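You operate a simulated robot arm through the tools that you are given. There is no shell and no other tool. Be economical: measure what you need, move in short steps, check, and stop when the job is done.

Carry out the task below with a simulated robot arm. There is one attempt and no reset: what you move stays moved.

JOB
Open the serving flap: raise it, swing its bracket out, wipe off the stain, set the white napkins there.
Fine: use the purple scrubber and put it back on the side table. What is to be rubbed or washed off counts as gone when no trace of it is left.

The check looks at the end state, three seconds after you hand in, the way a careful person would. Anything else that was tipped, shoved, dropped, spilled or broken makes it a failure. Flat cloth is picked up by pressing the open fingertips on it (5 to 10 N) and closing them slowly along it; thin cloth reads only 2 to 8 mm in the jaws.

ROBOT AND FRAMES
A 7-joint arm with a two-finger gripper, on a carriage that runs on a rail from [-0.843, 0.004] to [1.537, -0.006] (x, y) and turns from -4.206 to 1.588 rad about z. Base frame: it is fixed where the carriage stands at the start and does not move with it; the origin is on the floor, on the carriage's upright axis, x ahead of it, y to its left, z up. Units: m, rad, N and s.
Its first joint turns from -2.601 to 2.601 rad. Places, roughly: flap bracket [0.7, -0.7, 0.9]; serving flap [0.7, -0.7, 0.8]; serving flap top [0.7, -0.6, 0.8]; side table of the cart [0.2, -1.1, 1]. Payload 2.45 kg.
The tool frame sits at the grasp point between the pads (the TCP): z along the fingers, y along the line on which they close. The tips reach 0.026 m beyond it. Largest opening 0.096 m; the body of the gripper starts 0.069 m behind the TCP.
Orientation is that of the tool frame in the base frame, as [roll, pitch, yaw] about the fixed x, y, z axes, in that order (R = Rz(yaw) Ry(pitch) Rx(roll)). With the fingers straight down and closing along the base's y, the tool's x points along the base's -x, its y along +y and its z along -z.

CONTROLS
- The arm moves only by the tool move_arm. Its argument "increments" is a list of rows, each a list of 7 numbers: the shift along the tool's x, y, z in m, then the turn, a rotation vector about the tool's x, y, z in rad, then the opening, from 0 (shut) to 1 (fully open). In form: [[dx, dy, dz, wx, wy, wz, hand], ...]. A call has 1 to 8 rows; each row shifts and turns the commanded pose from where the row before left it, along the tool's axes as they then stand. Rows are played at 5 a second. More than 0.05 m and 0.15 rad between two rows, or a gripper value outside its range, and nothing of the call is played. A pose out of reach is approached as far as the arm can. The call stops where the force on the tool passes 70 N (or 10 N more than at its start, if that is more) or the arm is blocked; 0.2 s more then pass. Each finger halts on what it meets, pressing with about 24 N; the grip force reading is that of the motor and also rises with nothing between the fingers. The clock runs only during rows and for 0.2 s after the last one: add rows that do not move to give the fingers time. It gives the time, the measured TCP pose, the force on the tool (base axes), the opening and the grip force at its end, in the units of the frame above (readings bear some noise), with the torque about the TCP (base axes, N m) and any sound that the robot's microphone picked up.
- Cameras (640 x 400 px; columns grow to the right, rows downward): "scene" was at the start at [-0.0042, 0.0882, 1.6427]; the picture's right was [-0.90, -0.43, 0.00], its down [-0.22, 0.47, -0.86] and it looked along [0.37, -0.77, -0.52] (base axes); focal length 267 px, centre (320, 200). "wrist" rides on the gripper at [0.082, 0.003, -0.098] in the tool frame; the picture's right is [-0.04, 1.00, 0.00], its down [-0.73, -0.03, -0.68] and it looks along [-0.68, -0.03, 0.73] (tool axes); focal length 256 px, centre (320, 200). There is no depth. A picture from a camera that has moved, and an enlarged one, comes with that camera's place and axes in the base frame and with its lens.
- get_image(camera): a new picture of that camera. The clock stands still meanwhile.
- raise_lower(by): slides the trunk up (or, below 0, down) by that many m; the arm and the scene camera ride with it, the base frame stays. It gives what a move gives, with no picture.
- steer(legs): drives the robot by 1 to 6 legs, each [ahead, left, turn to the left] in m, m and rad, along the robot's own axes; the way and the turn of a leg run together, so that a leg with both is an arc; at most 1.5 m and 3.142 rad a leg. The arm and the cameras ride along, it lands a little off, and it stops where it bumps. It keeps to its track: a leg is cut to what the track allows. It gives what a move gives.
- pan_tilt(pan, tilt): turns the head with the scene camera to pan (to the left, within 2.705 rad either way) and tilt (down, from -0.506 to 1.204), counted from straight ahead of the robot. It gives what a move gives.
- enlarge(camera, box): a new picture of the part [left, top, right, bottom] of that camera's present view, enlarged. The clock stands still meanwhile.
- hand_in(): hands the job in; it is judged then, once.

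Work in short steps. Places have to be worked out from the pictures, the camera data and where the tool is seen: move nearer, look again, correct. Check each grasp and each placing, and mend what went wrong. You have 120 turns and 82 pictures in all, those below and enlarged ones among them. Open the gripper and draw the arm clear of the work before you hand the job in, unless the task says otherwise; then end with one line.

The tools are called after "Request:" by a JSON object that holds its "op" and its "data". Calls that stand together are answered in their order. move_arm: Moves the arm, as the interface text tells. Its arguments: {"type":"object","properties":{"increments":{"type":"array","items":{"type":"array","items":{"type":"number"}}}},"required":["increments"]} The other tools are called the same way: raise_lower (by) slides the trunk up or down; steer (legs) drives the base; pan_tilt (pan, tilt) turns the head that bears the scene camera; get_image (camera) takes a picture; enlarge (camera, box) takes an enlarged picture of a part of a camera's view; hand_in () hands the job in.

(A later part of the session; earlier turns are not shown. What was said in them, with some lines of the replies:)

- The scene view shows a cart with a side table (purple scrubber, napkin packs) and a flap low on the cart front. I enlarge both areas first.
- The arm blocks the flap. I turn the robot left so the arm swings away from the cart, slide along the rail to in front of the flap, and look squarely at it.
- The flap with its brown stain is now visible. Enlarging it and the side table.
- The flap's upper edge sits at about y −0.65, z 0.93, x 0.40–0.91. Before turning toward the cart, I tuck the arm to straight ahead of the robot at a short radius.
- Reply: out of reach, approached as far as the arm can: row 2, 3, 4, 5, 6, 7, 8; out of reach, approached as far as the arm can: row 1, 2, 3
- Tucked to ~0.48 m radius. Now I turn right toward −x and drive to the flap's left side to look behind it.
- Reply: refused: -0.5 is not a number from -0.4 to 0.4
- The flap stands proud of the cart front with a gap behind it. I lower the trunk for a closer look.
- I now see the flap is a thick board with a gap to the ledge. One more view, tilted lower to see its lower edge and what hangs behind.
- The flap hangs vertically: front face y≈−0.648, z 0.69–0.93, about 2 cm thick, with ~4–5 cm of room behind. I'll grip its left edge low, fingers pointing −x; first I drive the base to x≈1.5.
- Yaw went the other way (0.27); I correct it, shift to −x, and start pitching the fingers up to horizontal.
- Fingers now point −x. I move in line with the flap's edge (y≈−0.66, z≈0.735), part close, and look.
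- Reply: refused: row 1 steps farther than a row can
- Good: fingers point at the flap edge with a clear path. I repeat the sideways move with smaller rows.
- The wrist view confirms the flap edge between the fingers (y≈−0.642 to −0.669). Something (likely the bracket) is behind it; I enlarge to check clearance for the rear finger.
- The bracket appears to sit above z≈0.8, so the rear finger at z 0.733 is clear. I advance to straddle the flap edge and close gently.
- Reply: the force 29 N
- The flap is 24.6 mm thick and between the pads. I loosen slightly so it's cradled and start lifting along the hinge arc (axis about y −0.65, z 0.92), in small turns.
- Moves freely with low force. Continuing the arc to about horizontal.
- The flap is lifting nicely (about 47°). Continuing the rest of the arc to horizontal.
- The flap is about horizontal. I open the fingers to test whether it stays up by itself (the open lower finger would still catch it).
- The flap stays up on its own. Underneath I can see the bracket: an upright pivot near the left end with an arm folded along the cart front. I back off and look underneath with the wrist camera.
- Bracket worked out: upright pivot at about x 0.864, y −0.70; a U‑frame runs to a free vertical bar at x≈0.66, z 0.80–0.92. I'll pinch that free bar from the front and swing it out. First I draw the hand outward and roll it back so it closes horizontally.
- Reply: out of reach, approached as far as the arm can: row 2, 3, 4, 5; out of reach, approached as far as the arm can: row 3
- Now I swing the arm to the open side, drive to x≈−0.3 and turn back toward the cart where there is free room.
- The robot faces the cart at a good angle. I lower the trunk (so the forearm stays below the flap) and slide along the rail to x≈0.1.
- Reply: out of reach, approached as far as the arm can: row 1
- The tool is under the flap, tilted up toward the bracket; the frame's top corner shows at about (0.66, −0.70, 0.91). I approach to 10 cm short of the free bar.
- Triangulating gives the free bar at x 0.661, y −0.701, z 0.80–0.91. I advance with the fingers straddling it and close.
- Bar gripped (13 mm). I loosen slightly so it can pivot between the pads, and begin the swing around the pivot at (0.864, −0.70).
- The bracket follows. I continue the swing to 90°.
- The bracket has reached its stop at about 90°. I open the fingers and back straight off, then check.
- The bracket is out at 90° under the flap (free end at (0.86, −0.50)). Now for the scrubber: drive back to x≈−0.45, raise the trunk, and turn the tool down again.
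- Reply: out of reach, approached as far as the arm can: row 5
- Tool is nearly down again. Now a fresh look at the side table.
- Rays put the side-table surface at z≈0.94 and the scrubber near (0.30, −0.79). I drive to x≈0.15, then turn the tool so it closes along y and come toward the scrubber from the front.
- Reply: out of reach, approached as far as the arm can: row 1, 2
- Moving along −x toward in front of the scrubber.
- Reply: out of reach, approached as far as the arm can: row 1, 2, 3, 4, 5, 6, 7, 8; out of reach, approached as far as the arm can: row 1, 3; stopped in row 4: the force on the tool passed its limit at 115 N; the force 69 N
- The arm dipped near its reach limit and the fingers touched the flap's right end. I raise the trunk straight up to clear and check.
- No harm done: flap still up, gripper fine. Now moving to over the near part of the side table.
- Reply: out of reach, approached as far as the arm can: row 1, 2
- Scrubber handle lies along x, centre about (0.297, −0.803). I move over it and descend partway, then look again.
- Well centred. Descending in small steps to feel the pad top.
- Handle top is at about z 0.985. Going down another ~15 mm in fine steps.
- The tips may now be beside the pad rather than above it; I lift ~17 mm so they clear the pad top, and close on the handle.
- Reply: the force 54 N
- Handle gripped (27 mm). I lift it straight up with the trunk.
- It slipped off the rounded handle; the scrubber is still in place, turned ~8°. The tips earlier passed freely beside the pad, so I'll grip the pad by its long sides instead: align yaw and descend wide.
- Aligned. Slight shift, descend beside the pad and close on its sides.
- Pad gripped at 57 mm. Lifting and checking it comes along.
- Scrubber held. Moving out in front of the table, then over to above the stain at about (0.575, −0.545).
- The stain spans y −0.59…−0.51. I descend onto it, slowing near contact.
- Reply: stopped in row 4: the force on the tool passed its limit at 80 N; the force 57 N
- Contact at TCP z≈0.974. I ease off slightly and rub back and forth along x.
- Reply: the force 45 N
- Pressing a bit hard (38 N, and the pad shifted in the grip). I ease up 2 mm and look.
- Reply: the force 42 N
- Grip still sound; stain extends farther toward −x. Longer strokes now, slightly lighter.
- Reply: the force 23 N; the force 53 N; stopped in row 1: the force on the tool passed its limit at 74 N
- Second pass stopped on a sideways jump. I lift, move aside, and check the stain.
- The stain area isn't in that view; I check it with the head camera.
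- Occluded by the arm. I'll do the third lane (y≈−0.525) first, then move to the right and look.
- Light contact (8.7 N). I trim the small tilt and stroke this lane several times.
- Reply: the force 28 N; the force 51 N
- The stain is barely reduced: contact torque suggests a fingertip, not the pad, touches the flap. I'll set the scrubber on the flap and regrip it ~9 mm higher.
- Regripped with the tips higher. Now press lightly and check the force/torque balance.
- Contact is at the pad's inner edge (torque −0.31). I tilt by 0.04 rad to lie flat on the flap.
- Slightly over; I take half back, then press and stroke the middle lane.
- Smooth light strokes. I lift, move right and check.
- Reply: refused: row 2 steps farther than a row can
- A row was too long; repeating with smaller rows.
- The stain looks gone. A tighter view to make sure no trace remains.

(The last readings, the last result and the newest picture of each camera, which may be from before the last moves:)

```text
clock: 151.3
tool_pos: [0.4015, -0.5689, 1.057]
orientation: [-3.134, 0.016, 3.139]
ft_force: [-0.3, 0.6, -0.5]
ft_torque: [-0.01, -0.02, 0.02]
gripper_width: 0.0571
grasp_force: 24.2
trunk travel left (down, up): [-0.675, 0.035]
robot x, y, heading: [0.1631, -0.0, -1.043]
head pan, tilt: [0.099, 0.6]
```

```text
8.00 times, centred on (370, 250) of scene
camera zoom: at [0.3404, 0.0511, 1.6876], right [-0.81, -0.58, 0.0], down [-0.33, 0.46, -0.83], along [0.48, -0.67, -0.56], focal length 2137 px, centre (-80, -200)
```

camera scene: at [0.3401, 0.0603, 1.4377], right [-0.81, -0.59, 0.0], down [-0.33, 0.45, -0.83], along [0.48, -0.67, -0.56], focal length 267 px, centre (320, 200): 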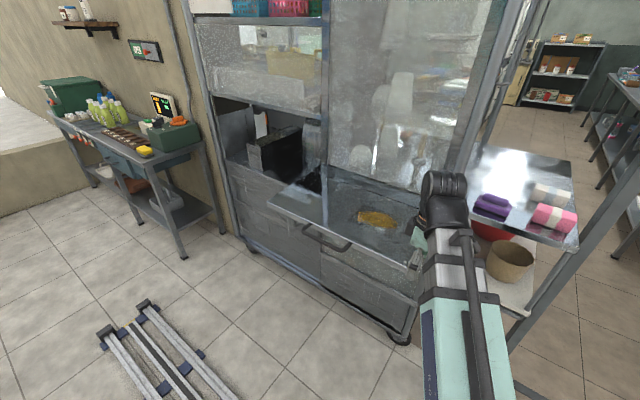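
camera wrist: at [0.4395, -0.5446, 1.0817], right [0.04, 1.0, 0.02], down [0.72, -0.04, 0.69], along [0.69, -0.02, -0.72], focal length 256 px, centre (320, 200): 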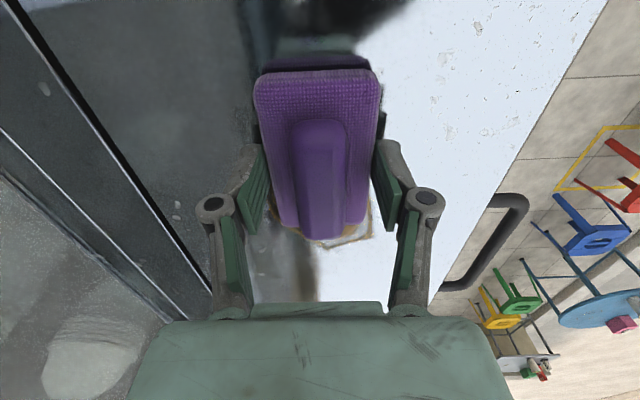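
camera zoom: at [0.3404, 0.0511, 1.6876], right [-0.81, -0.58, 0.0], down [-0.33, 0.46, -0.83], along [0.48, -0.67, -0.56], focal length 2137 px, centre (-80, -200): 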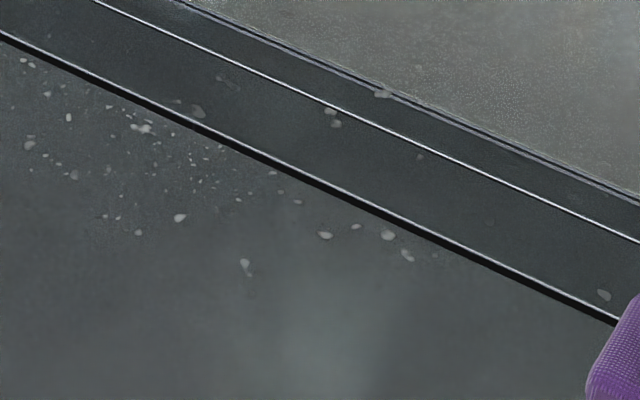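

Clean. Now back to the side table with the scrubber, near its original spot (0.295, −0.80).

Request:
{"op": "move_arm", "data": {"increments": [[0.048, 0, 0, -0.018, 0, 0, 0.3], [0.048, 0, 0, 0, 0, 0, 0.3], [0.01, -0.045, 0, 0, 0, 0, 0.3], [0, -0.047, 0, 0, 0, 0, 0.3], [0, -0.047, 0, 0, 0, 0, 0.3], [0, -0.047, 0, 0, 0, 0, 0.3], [0, -0.047, 0, 0, 0, 0, 0.3], [0, 0, 0, 0, 0, 0, 0.3]]}}

Request:
{"op": "move_arm", "data": {"increments": [[0, 0, 0.03, 0, 0, 0, 0.3], [0, 0, 0.03, 0, 0, 0, 0.3], [0, 0, 0.005, 0, 0, 0, 0.3], [0, 0, 0.003, 0, 0, 0, 0.3], [0, 0, 0, 0, 0, 0, 0.3]]}}

Request:
{"op": "get_image", "data": {"camera": "wrist"}}

```text
clock: 153.1
tool_pos: [0.2959, -0.8051, 1.0505]
orientation: [3.129, 0.017, 3.139]
ft_force: [-0.3, 0.1, -0.5]
ft_torque: [0.02, -0.03, -0.03]
gripper_width: 0.0573
grasp_force: 23.9
trunk travel left (down, up): [-0.675, 0.035]
robot x, y, heading: [0.1663, -0.0039, -1.045]
head pan, tilt: [0.099, 0.6]
```

```text
clock: 154.3
tool_pos: [0.296, -0.8012, 0.984]
orientation: [3.129, 0.017, 3.139]
ft_force: [-0.4, 0.1, -0.9]
ft_torque: [-0.07, 0.01, -0.01]
gripper_width: 0.0573
grasp_force: 24.5
trunk travel left (down, up): [-0.675, 0.035]
robot x, y, heading: [0.1653, 0.0, -1.045]
head pan, tilt: [0.099, 0.6]
```

```text
25 pictures are left
camera wrist: at [0.2128, -0.7979, 1.0817], right [0.04, 1.0, 0.01], down [0.72, -0.04, 0.69], along [0.69, -0.02, -0.72], focal length 256 px, centre (320, 200)
```

wrist: 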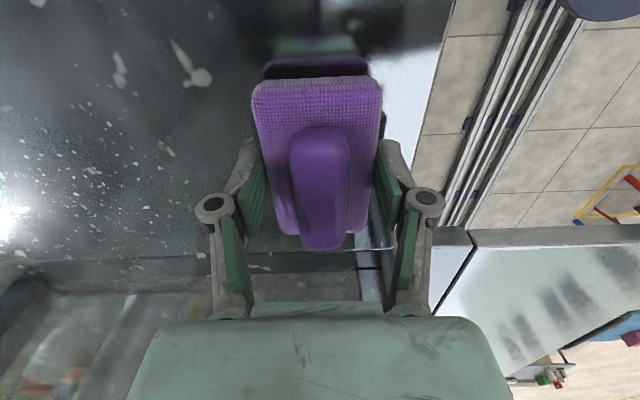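

Flap (lower right) looks clean from here too. I feel for the table in 2 mm steps.

Request:
{"op": "move_arm", "data": {"increments": [[0, 0, 0.002, 0, 0, 0, 0.3], [0, 0, 0.002, 0, 0, 0, 0.3], [0, 0, 0, 0, 0, 0, 0.3]]}}

```text
clock: 155.1
tool_pos: [0.296, -0.8015, 0.9818]
orientation: [3.13, 0.014, 3.137]
ft_force: [-0.3, 0.6, -0.5]
ft_torque: [0.02, 0.01, 0.03]
gripper_width: 0.0574
grasp_force: 23.8
trunk travel left (down, up): [-0.675, 0.035]
robot x, y, heading: [0.1629, -0.0041, -1.041]
head pan, tilt: [0.099, 0.6]
```

Request:
{"op": "move_arm", "data": {"increments": [[0, 0, 0.002, 0, 0, 0, 0.3], [0, 0, 0.002, 0, 0, 0, 0.3], [0, 0, 0.002, 0, 0, 0, 0.3], [0, 0, 0, 0, 0, 0, 0.3]]}}

```text
clock: 156.1
tool_pos: [0.2952, -0.8012, 0.9761]
orientation: [3.133, 0.017, 3.138]
ft_force: [0.0, -5.2, 16.4]
ft_torque: [-0.24, -0.03, 0.0]
gripper_width: 0.0574
grasp_force: 24.2
trunk travel left (down, up): [-0.675, 0.035]
robot x, y, heading: [0.1644, 0.0011, -1.044]
head pan, tilt: [0.099, 0.6]
```

On the table. Release and rise; then look for the white napkins.

Request:
{"op": "move_arm", "data": {"increments": [[0, 0, -0.001, 0, 0, 0, 0.5], [0, 0, 0, 0, 0, 0, 0.75], [0, 0, 0, 0, 0, 0, 0.75], [0, 0, -0.04, 0, 0, 0, 0.75], [0, 0, -0.04, 0, 0, 0, 0.75], [0, 0, -0.03, 0, 0, 0, 0.75], [0, 0, 0, 0, 0, 0, 0.75]]}}

Request:
{"op": "enlarge", "data": {"camera": "scene", "box": [380, 100, 600, 260]}}

Request:
{"op": "get_image", "data": {"camera": "wrist"}}

```text
clock: 157.7
tool_pos: [0.2914, -0.8012, 1.0847]
orientation: [3.128, 0.017, 3.139]
ft_force: [0.0, -0.5, 0.5]
ft_torque: [0.01, 0.01, 0.03]
gripper_width: 0.0723
grasp_force: 0.0
trunk travel left (down, up): [-0.675, 0.035]
robot x, y, heading: [0.1648, 0.0016, -1.044]
head pan, tilt: [0.099, 0.6]
```

```text
2.50 times, centred on (490, 180) of scene
camera zoom: at [0.3406, 0.0513, 1.6876], right [-0.81, -0.58, 0.0], down [-0.33, 0.46, -0.83], along [0.48, -0.67, -0.56], focal length 668 px, centre (-105, 250)
```

zoom: 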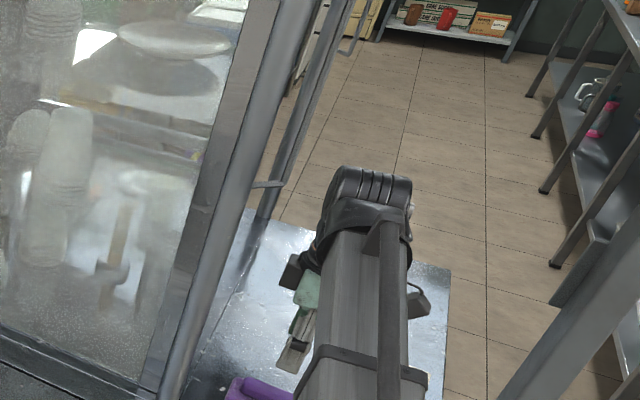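

```text
23 pictures are left
camera wrist: at [0.2097, -0.7978, 1.1834], right [0.04, 1.0, 0.01], down [0.72, -0.04, 0.69], along [0.69, -0.02, -0.72], focal length 256 px, centre (320, 200)
```

wrist: 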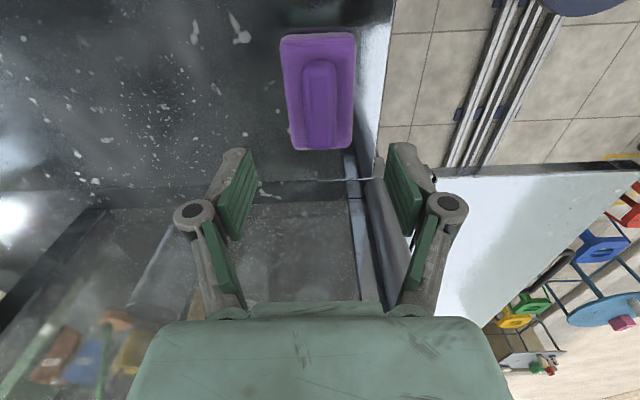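

Scrubber is back. The white pack computes to about (0.157, −0.955), ~9×5 cm, top z≈0.985; pink is in front of it. I move over near it and look.

Request:
{"op": "move_arm", "data": {"increments": [[0.045, -0.02, 0, 0, 0, 0, 0.9], [0.045, -0.02, 0, 0, 0, 0, 0.9], [0.044, -0.03, 0, 0, 0, 0, 0.9], [0, -0.03, 0, 0, 0, 0, 0.9], [0, -0.03, 0, 0, 0, 0, 0.9], [0, 0, 0, 0, 0, 0, 0.9]]}}

Request:
{"op": "get_image", "data": {"camera": "wrist"}}

```text
refused: row 3 steps farther than a row can; nothing moved
```

```text
22 pictures are left
camera wrist: at [0.2097, -0.7978, 1.1834], right [0.04, 1.0, 0.01], down [0.72, -0.04, 0.69], along [0.69, -0.02, -0.72], focal length 256 px, centre (320, 200)
```

wrist: 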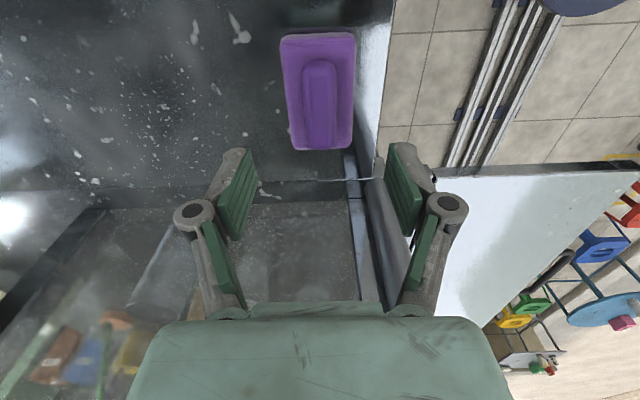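

Row too long again; repeating with shorter rows.

Request:
{"op": "move_arm", "data": {"increments": [[0.04, -0.02, 0, 0, 0, 0, 0.9], [0.04, -0.02, 0, 0, 0, 0, 0.9], [0.04, -0.02, 0, 0, 0, 0, 0.9], [0.014, -0.035, 0, 0, 0, 0, 0.9], [0, -0.035, 0, 0, 0, 0, 0.9], [0, 0, 0, 0, 0, 0, 0.9]]}}

Request:
{"op": "get_image", "data": {"camera": "wrist"}}

```text
clock: 159.1
tool_pos: [0.1581, -0.9293, 1.0824]
orientation: [3.129, 0.016, 3.137]
ft_force: [0.1, 0.3, -1.0]
ft_torque: [0.01, 0.02, -0.04]
gripper_width: 0.0864
grasp_force: 0.1
trunk travel left (down, up): [-0.675, 0.035]
robot x, y, heading: [0.1632, -0.0016, -1.05]
head pan, tilt: [0.099, 0.6]
```

```text
21 pictures are left
camera wrist: at [0.0757, -0.9263, 1.1795], right [0.04, 1.0, 0.01], down [0.72, -0.04, 0.69], along [0.69, -0.02, -0.72], focal length 256 px, centre (320, 200)
```

wrist: 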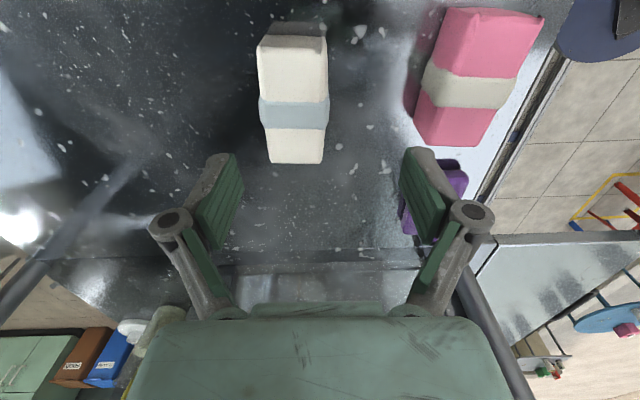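

White pack centre about (0.162, −0.947), turned about −0.08 rad. Align and descend with fingers either side.

Request:
{"op": "move_arm", "data": {"increments": [[-0.004, -0.018, 0.01, 0, 0, 0.07, 0.85], [0, 0, 0.03, 0, 0, 0, 0.85], [0, 0, 0.03, 0, 0, 0, 0.85], [0, 0, 0, 0, 0, 0, 0.85]]}}

Request:
{"op": "get_image", "data": {"camera": "wrist"}}

```text
clock: 160.1
tool_pos: [0.1631, -0.9485, 1.0114]
orientation: [3.13, 0.014, 3.069]
ft_force: [-0.1, -0.1, -0.5]
ft_torque: [0.0, -0.01, 0.02]
gripper_width: 0.0819
grasp_force: 0.1
trunk travel left (down, up): [-0.675, 0.035]
robot x, y, heading: [0.1677, -0.0041, -1.048]
head pan, tilt: [0.099, 0.6]
```

```text
20 pictures are left
camera wrist: at [0.0814, -0.9396, 1.1094], right [0.11, 0.99, 0.01], down [0.72, -0.09, 0.69], along [0.69, -0.07, -0.72], focal length 256 px, centre (320, 200)
```

wrist: 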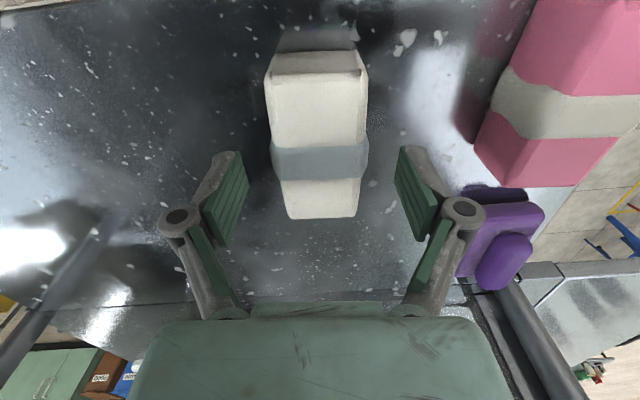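

Centred. Down the last 3 cm and close.

Request:
{"op": "move_arm", "data": {"increments": [[0, 0, 0.015, 0, 0, 0, 0.85], [0, 0, 0.012, 0, 0, 0, 0.85], [0, 0, 0, 0, 0, 0, 0.7], [0, 0, 0, 0, 0, 0, 0.55], [0, 0, 0, 0, 0, 0, 0.45], [0, 0, 0, 0, 0, 0, 0.4], [0, 0, 0, 0, 0, 0, 0.4]]}}

```text
clock: 161.7
tool_pos: [0.1649, -0.9478, 0.9847]
orientation: [3.131, 0.016, 3.069]
ft_force: [0.6, -1.7, 1.4]
ft_torque: [-0.04, -0.07, -0.01]
gripper_width: 0.0514
grasp_force: 23.9
trunk travel left (down, up): [-0.675, 0.035]
robot x, y, heading: [0.1592, -0.0008, -1.045]
head pan, tilt: [0.099, 0.6]
```

Gripped at 51 mm. Lifting straight up and checking.

Request:
{"op": "move_arm", "data": {"increments": [[0, 0, -0.03, 0, 0, 0, 0.4], [0, 0, -0.035, 0, 0, 0, 0.4], [0, 0, -0.035, 0, 0, 0, 0.4], [0, 0, -0.02, 0, 0, 0, 0.4], [0, 0, 0, 0, 0, 0, 0.4]]}}

Request:
{"op": "get_image", "data": {"camera": "wrist"}}

```text
clock: 162.9
tool_pos: [0.1629, -0.9496, 1.1059]
orientation: [3.129, 0.015, 3.07]
ft_force: [0.2, 0.2, -1.8]
ft_torque: [-0.02, 0.01, -0.02]
gripper_width: 0.0515
grasp_force: 23.8
trunk travel left (down, up): [-0.675, 0.035]
robot x, y, heading: [0.1606, 0.0005, -1.045]
head pan, tilt: [0.099, 0.6]
```

```text
19 pictures are left
camera wrist: at [0.0809, -0.9391, 1.2043], right [0.11, 0.99, 0.01], down [0.72, -0.09, 0.69], along [0.69, -0.07, -0.72], focal length 256 px, centre (320, 200)
```

wrist: 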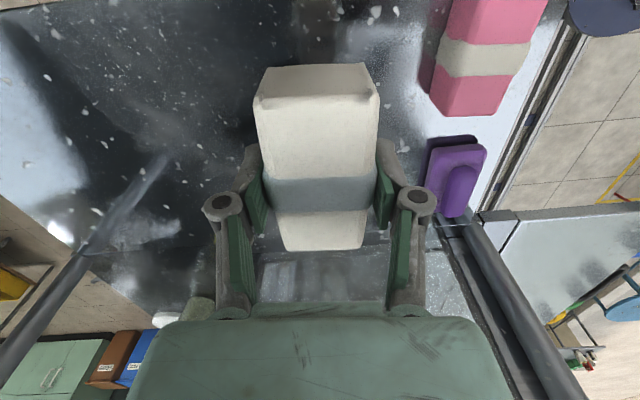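

Pack held. Moving it out over the table front and across to the flap centre (0.62, −0.535).

Request:
{"op": "move_arm", "data": {"increments": [[-0.0075, 0.0468, 0, 0, 0, 0, 0.4], [-0.0075, 0.0468, 0, 0, 0, 0, 0.4], [-0.0075, 0.0468, 0, 0, 0, 0, 0.4], [-0.0075, 0.0468, 0, 0, 0, 0, 0.4], [-0.0075, 0.0468, 0, 0, 0, 0, 0.4], [-0.0075, 0.0468, 0, 0, 0, 0, 0.4], [-0.0075, 0.0468, 0, 0, 0, 0, 0.4], [-0.0075, 0.0468, 0, 0, 0, 0, 0.4]]}}

Request:
{"op": "move_arm", "data": {"increments": [[-0.0457, 0.0089, 0, 0, 0, 0, 0.4], [-0.0457, 0.0089, 0, 0, 0, 0, 0.4], [-0.0457, 0.0089, 0, 0, 0, 0, 0.4], [-0.0457, 0.0089, 0, 0, 0, 0, 0.4], [-0.0457, 0.0089, 0, 0, 0, 0, 0.4], [-0.0457, 0.0089, 0, 0, 0, 0, 0.4], [-0.0457, 0.0089, 0, 0, 0, -0.07, 0.4], [-0.0457, 0.0089, 0, 0, 0, 0, 0.4]]}}

Request:
{"op": "get_image", "data": {"camera": "wrist"}}

```text
clock: 164.7
tool_pos: [0.2505, -0.5797, 1.1095]
orientation: [3.128, 0.015, 3.065]
ft_force: [-0.1, 0.2, -0.2]
ft_torque: [-0.02, -0.03, -0.01]
gripper_width: 0.0518
grasp_force: 23.7
trunk travel left (down, up): [-0.675, 0.035]
robot x, y, heading: [0.1607, -0.0033, -1.049]
head pan, tilt: [0.099, 0.6]
```

```text
clock: 166.5
tool_pos: [0.6203, -0.5331, 1.1146]
orientation: [3.13, 0.015, 3.137]
ft_force: [0.2, 0.6, -1.6]
ft_torque: [-0.01, 0.01, 0.0]
gripper_width: 0.0516
grasp_force: 23.7
trunk travel left (down, up): [-0.675, 0.035]
robot x, y, heading: [0.1639, -0.0, -1.046]
head pan, tilt: [0.099, 0.6]
```

```text
18 pictures are left
camera wrist: at [0.5378, -0.5285, 1.2125], right [0.04, 1.0, 0.01], down [0.72, -0.04, 0.69], along [0.69, -0.02, -0.72], focal length 256 px, centre (320, 200)
```

wrist: 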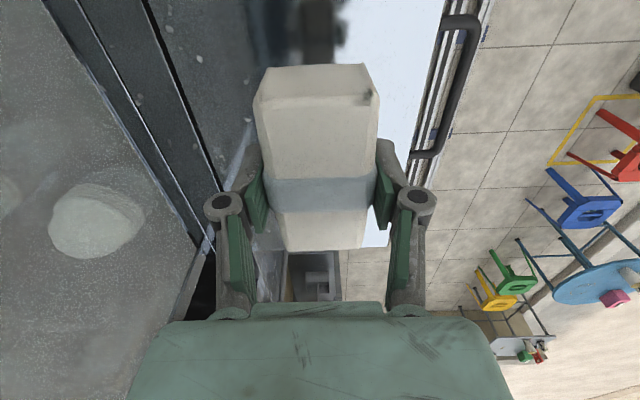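

Above the clean flap. Descend to just above contact (expected TCP ≈0.984).

Request:
{"op": "move_arm", "data": {"increments": [[0, 0, 0.04, 0, 0, 0, 0.4], [0, 0, 0.04, 0, 0, 0, 0.4], [0, 0, 0.035, 0, 0, 0, 0.4], [0, 0, 0.008, 0, 0, 0, 0.4], [0, 0, 0.004, 0, 0, 0, 0.4], [0, 0, 0.002, 0, 0, 0, 0.4], [0, 0, 0, 0, 0, 0, 0.4]]}}

```text
clock: 168.1
tool_pos: [0.6211, -0.5325, 0.9869]
orientation: [3.129, 0.017, 3.137]
ft_force: [-0.1, -0.1, -1.4]
ft_torque: [0.01, 0.0, 0.03]
gripper_width: 0.0512
grasp_force: 24.4
trunk travel left (down, up): [-0.675, 0.035]
robot x, y, heading: [0.165, 0.0003, -1.041]
head pan, tilt: [0.099, 0.6]
```

Request:
{"op": "move_arm", "data": {"increments": [[0, 0, 0.002, 0, 0, 0, 0.4], [0, 0, 0.002, 0, 0, 0, 0.4], [0, 0, 0, 0, 0, 0, 0.4]]}}

```text
clock: 168.9
tool_pos: [0.6217, -0.5316, 0.9844]
orientation: [3.132, 0.015, 3.139]
ft_force: [2.0, 1.5, 6.7]
ft_torque: [-0.18, 0.2, 0.0]
gripper_width: 0.0513
grasp_force: 23.9
trunk travel left (down, up): [-0.675, 0.035]
robot x, y, heading: [0.1588, -0.0026, -1.049]
head pan, tilt: [0.099, 0.6]
```

Contact (6.7 N). Open gently and withdraw straight up.

Request:
{"op": "move_arm", "data": {"increments": [[0, 0, 0, 0, 0, 0, 0.6], [0, 0, 0, 0, 0, 0, 0.8], [0, 0, 0, 0, 0, 0, 0.8], [0, 0, -0.04, 0, 0, 0, 0.8], [0, 0, -0.045, 0, 0, 0, 0.8], [0, 0, -0.045, 0, 0, 0, 0.8], [0, 0, 0, 0, 0, 0, 0.8]]}}

Request:
{"op": "get_image", "data": {"camera": "wrist"}}

```text
clock: 170.5
tool_pos: [0.622, -0.5337, 1.1144]
orientation: [3.13, 0.016, 3.138]
ft_force: [-0.3, 0.5, 0.1]
ft_torque: [-0.01, 0.02, 0.0]
gripper_width: 0.0769
grasp_force: 0.1
trunk travel left (down, up): [-0.675, 0.035]
robot x, y, heading: [0.16, 0.0005, -1.044]
head pan, tilt: [0.099, 0.6]
```

```text
17 pictures are left
camera wrist: at [0.538, -0.5302, 1.2127], right [0.04, 1.0, 0.01], down [0.72, -0.04, 0.69], along [0.69, -0.02, -0.72], focal length 256 px, centre (320, 200)
```

wrist: 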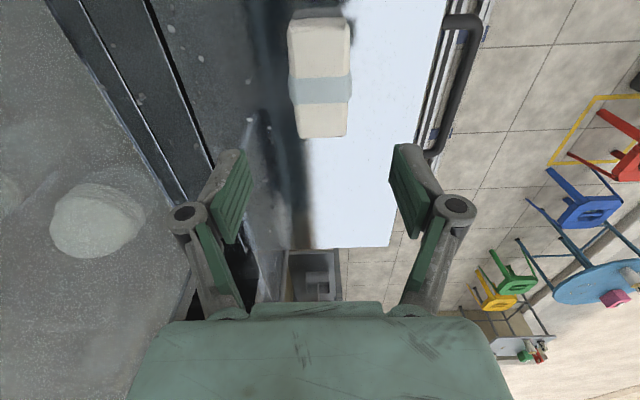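

Napkins stand on the flap. I draw the arm outward and drive back for a final check.

Request:
{"op": "move_arm", "data": {"increments": [[0, 0.045, 0, 0, 0, 0, 0.8], [0, 0.045, 0, 0, 0, 0, 0.8], [0, 0.045, 0, 0, 0, 0, 0.8], [0, 0.045, 0, 0, 0, 0, 0.8], [0, 0, 0, 0, 0, 0, 0.8]]}}

Request:
{"op": "steer", "data": {"legs": [[0, 0, 1.0]]}}

Request:
{"op": "pan_tilt", "data": {"pan": -1.1, "tilt": 0.7}}

Request:
{"op": "get_image", "data": {"camera": "scene"}}

```text
clock: 171.7
tool_pos: [0.6212, -0.3524, 1.1136]
orientation: [3.131, 0.013, 3.138]
ft_force: [-0.4, 0.2, 0.7]
ft_torque: [-0.03, -0.02, -0.02]
gripper_width: 0.0769
grasp_force: 0.0
trunk travel left (down, up): [-0.675, 0.035]
robot x, y, heading: [0.1621, 0.0, -1.045]
head pan, tilt: [0.099, 0.6]
```

```text
clock: 174.7
tool_pos: [0.7064, 0.1943, 1.1144]
orientation: [3.129, 0.014, -2.146]
ft_force: [-0.1, -0.7, -1.8]
ft_torque: [0.0, 0.01, -0.01]
gripper_width: 0.077
grasp_force: 0.1
trunk travel left (down, up): [-0.675, 0.035]
robot x, y, heading: [0.1616, -0.0019, -0.049]
head pan, tilt: [0.099, 0.6]
```

```text
clock: 176.1
tool_pos: [0.707, 0.1944, 1.1138]
orientation: [3.129, 0.014, -2.144]
ft_force: [0.4, -0.3, 1.0]
ft_torque: [-0.01, 0.01, 0.0]
gripper_width: 0.0764
grasp_force: 0.1
trunk travel left (down, up): [-0.675, 0.035]
robot x, y, heading: [0.1612, -0.0004, -0.045]
head pan, tilt: [-1.1, 0.7]
```

```text
16 pictures are left
camera scene: at [0.1623, 0.0933, 1.679], right [-0.91, -0.41, 0.0], down [-0.27, 0.59, -0.77], along [0.32, -0.7, -0.64], focal length 267 px, centre (320, 200)
```

scene: 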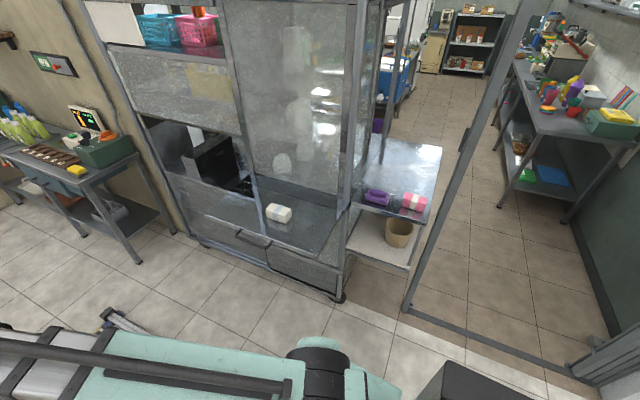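

Request:
{"op": "enlarge", "data": {"camera": "scene", "box": [210, 170, 370, 290]}}

Request:
{"op": "enlarge", "data": {"camera": "scene", "box": [340, 140, 450, 270]}}

```text
3.33 times, centred on (290, 230) of scene
camera zoom: at [0.1623, 0.0933, 1.679], right [-0.91, -0.41, 0.0], down [-0.27, 0.59, -0.77], along [0.32, -0.7, -0.64], focal length 890 px, centre (420, 100)
```

zoom: 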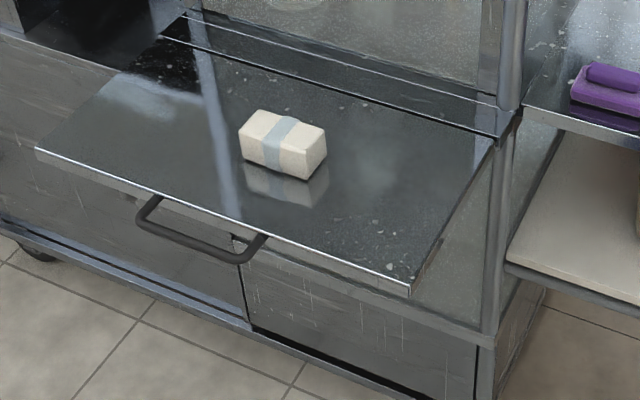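

```text
3.08 times, centred on (395, 205) of scene
camera zoom: at [0.1623, 0.0933, 1.679], right [-0.91, -0.41, 0.0], down [-0.27, 0.59, -0.77], along [0.32, -0.7, -0.64], focal length 822 px, centre (89, 185)
```

zoom: 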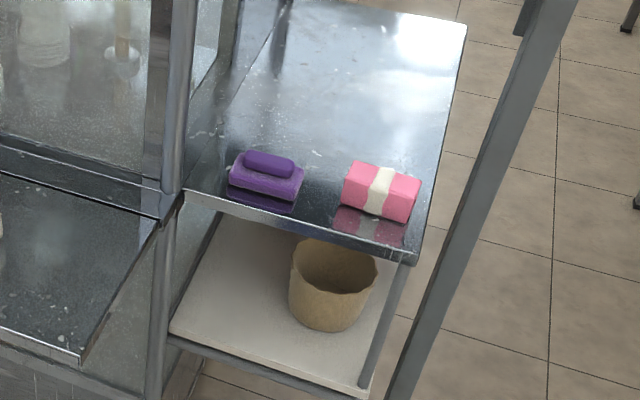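

Everything looks right from above. Last check: lower the head to confirm the bracket is still swung out.

Request:
{"op": "raise_lower", "data": {"by": -0.4}}

Request:
{"op": "raise_lower", "data": {"by": -0.24}}

Request:
{"op": "pan_tilt", "data": {"pan": -1.0, "tilt": 0.3}}

Request:
{"op": "get_image", "data": {"camera": "scene"}}

```text
clock: 179.9
tool_pos: [0.7059, 0.1942, 0.7151]
orientation: [3.13, 0.014, -2.145]
ft_force: [-0.2, -0.3, -0.2]
ft_torque: [-0.03, 0.02, 0.0]
gripper_width: 0.0768
grasp_force: 0.0
trunk travel left (down, up): [-0.275, 0.435]
robot x, y, heading: [0.1625, -0.0001, -0.049]
head pan, tilt: [-1.1, 0.7]
```

```text
clock: 182.4
tool_pos: [0.7064, 0.1949, 0.4745]
orientation: [3.131, 0.014, -2.144]
ft_force: [0.0, 0.0, 0.5]
ft_torque: [-0.03, -0.02, -0.01]
gripper_width: 0.0771
grasp_force: 0.0
trunk travel left (down, up): [-0.035, 0.675]
robot x, y, heading: [0.1634, -0.0008, -0.046]
head pan, tilt: [-1.1, 0.7]
```

```text
clock: 183.3
tool_pos: [0.7059, 0.1947, 0.4753]
orientation: [3.13, 0.015, -2.146]
ft_force: [0.2, 1.1, -0.2]
ft_torque: [-0.01, 0.01, -0.02]
gripper_width: 0.0768
grasp_force: 0.0
trunk travel left (down, up): [-0.035, 0.675]
robot x, y, heading: [0.1598, -0.002, -0.049]
head pan, tilt: [-1.0, 0.3]
```

```text
13 pictures are left
camera scene: at [0.174, 0.0899, 1.075], right [-0.87, -0.5, 0.0], down [-0.15, 0.26, -0.95], along [0.48, -0.83, -0.3], focal length 267 px, centre (320, 200)
```

scene: 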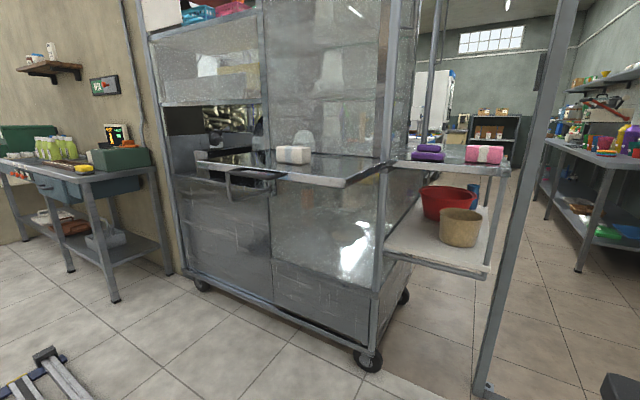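

The bracket is still out under the flap, the napkins are on it, and the scrubber is back on the side table. The gripper is open and the arm is clear, so I hand in.

Request:
{"op": "hand_in", "data": {}}

```text
The job is handed in.
```

I raised the serving flap and swung its bracket out under it. The stain came off with the purple scrubber, with no trace left in the pictures, and the scrubber is back on the side table. The white napkins now sit on the flap, and the job is handed in.
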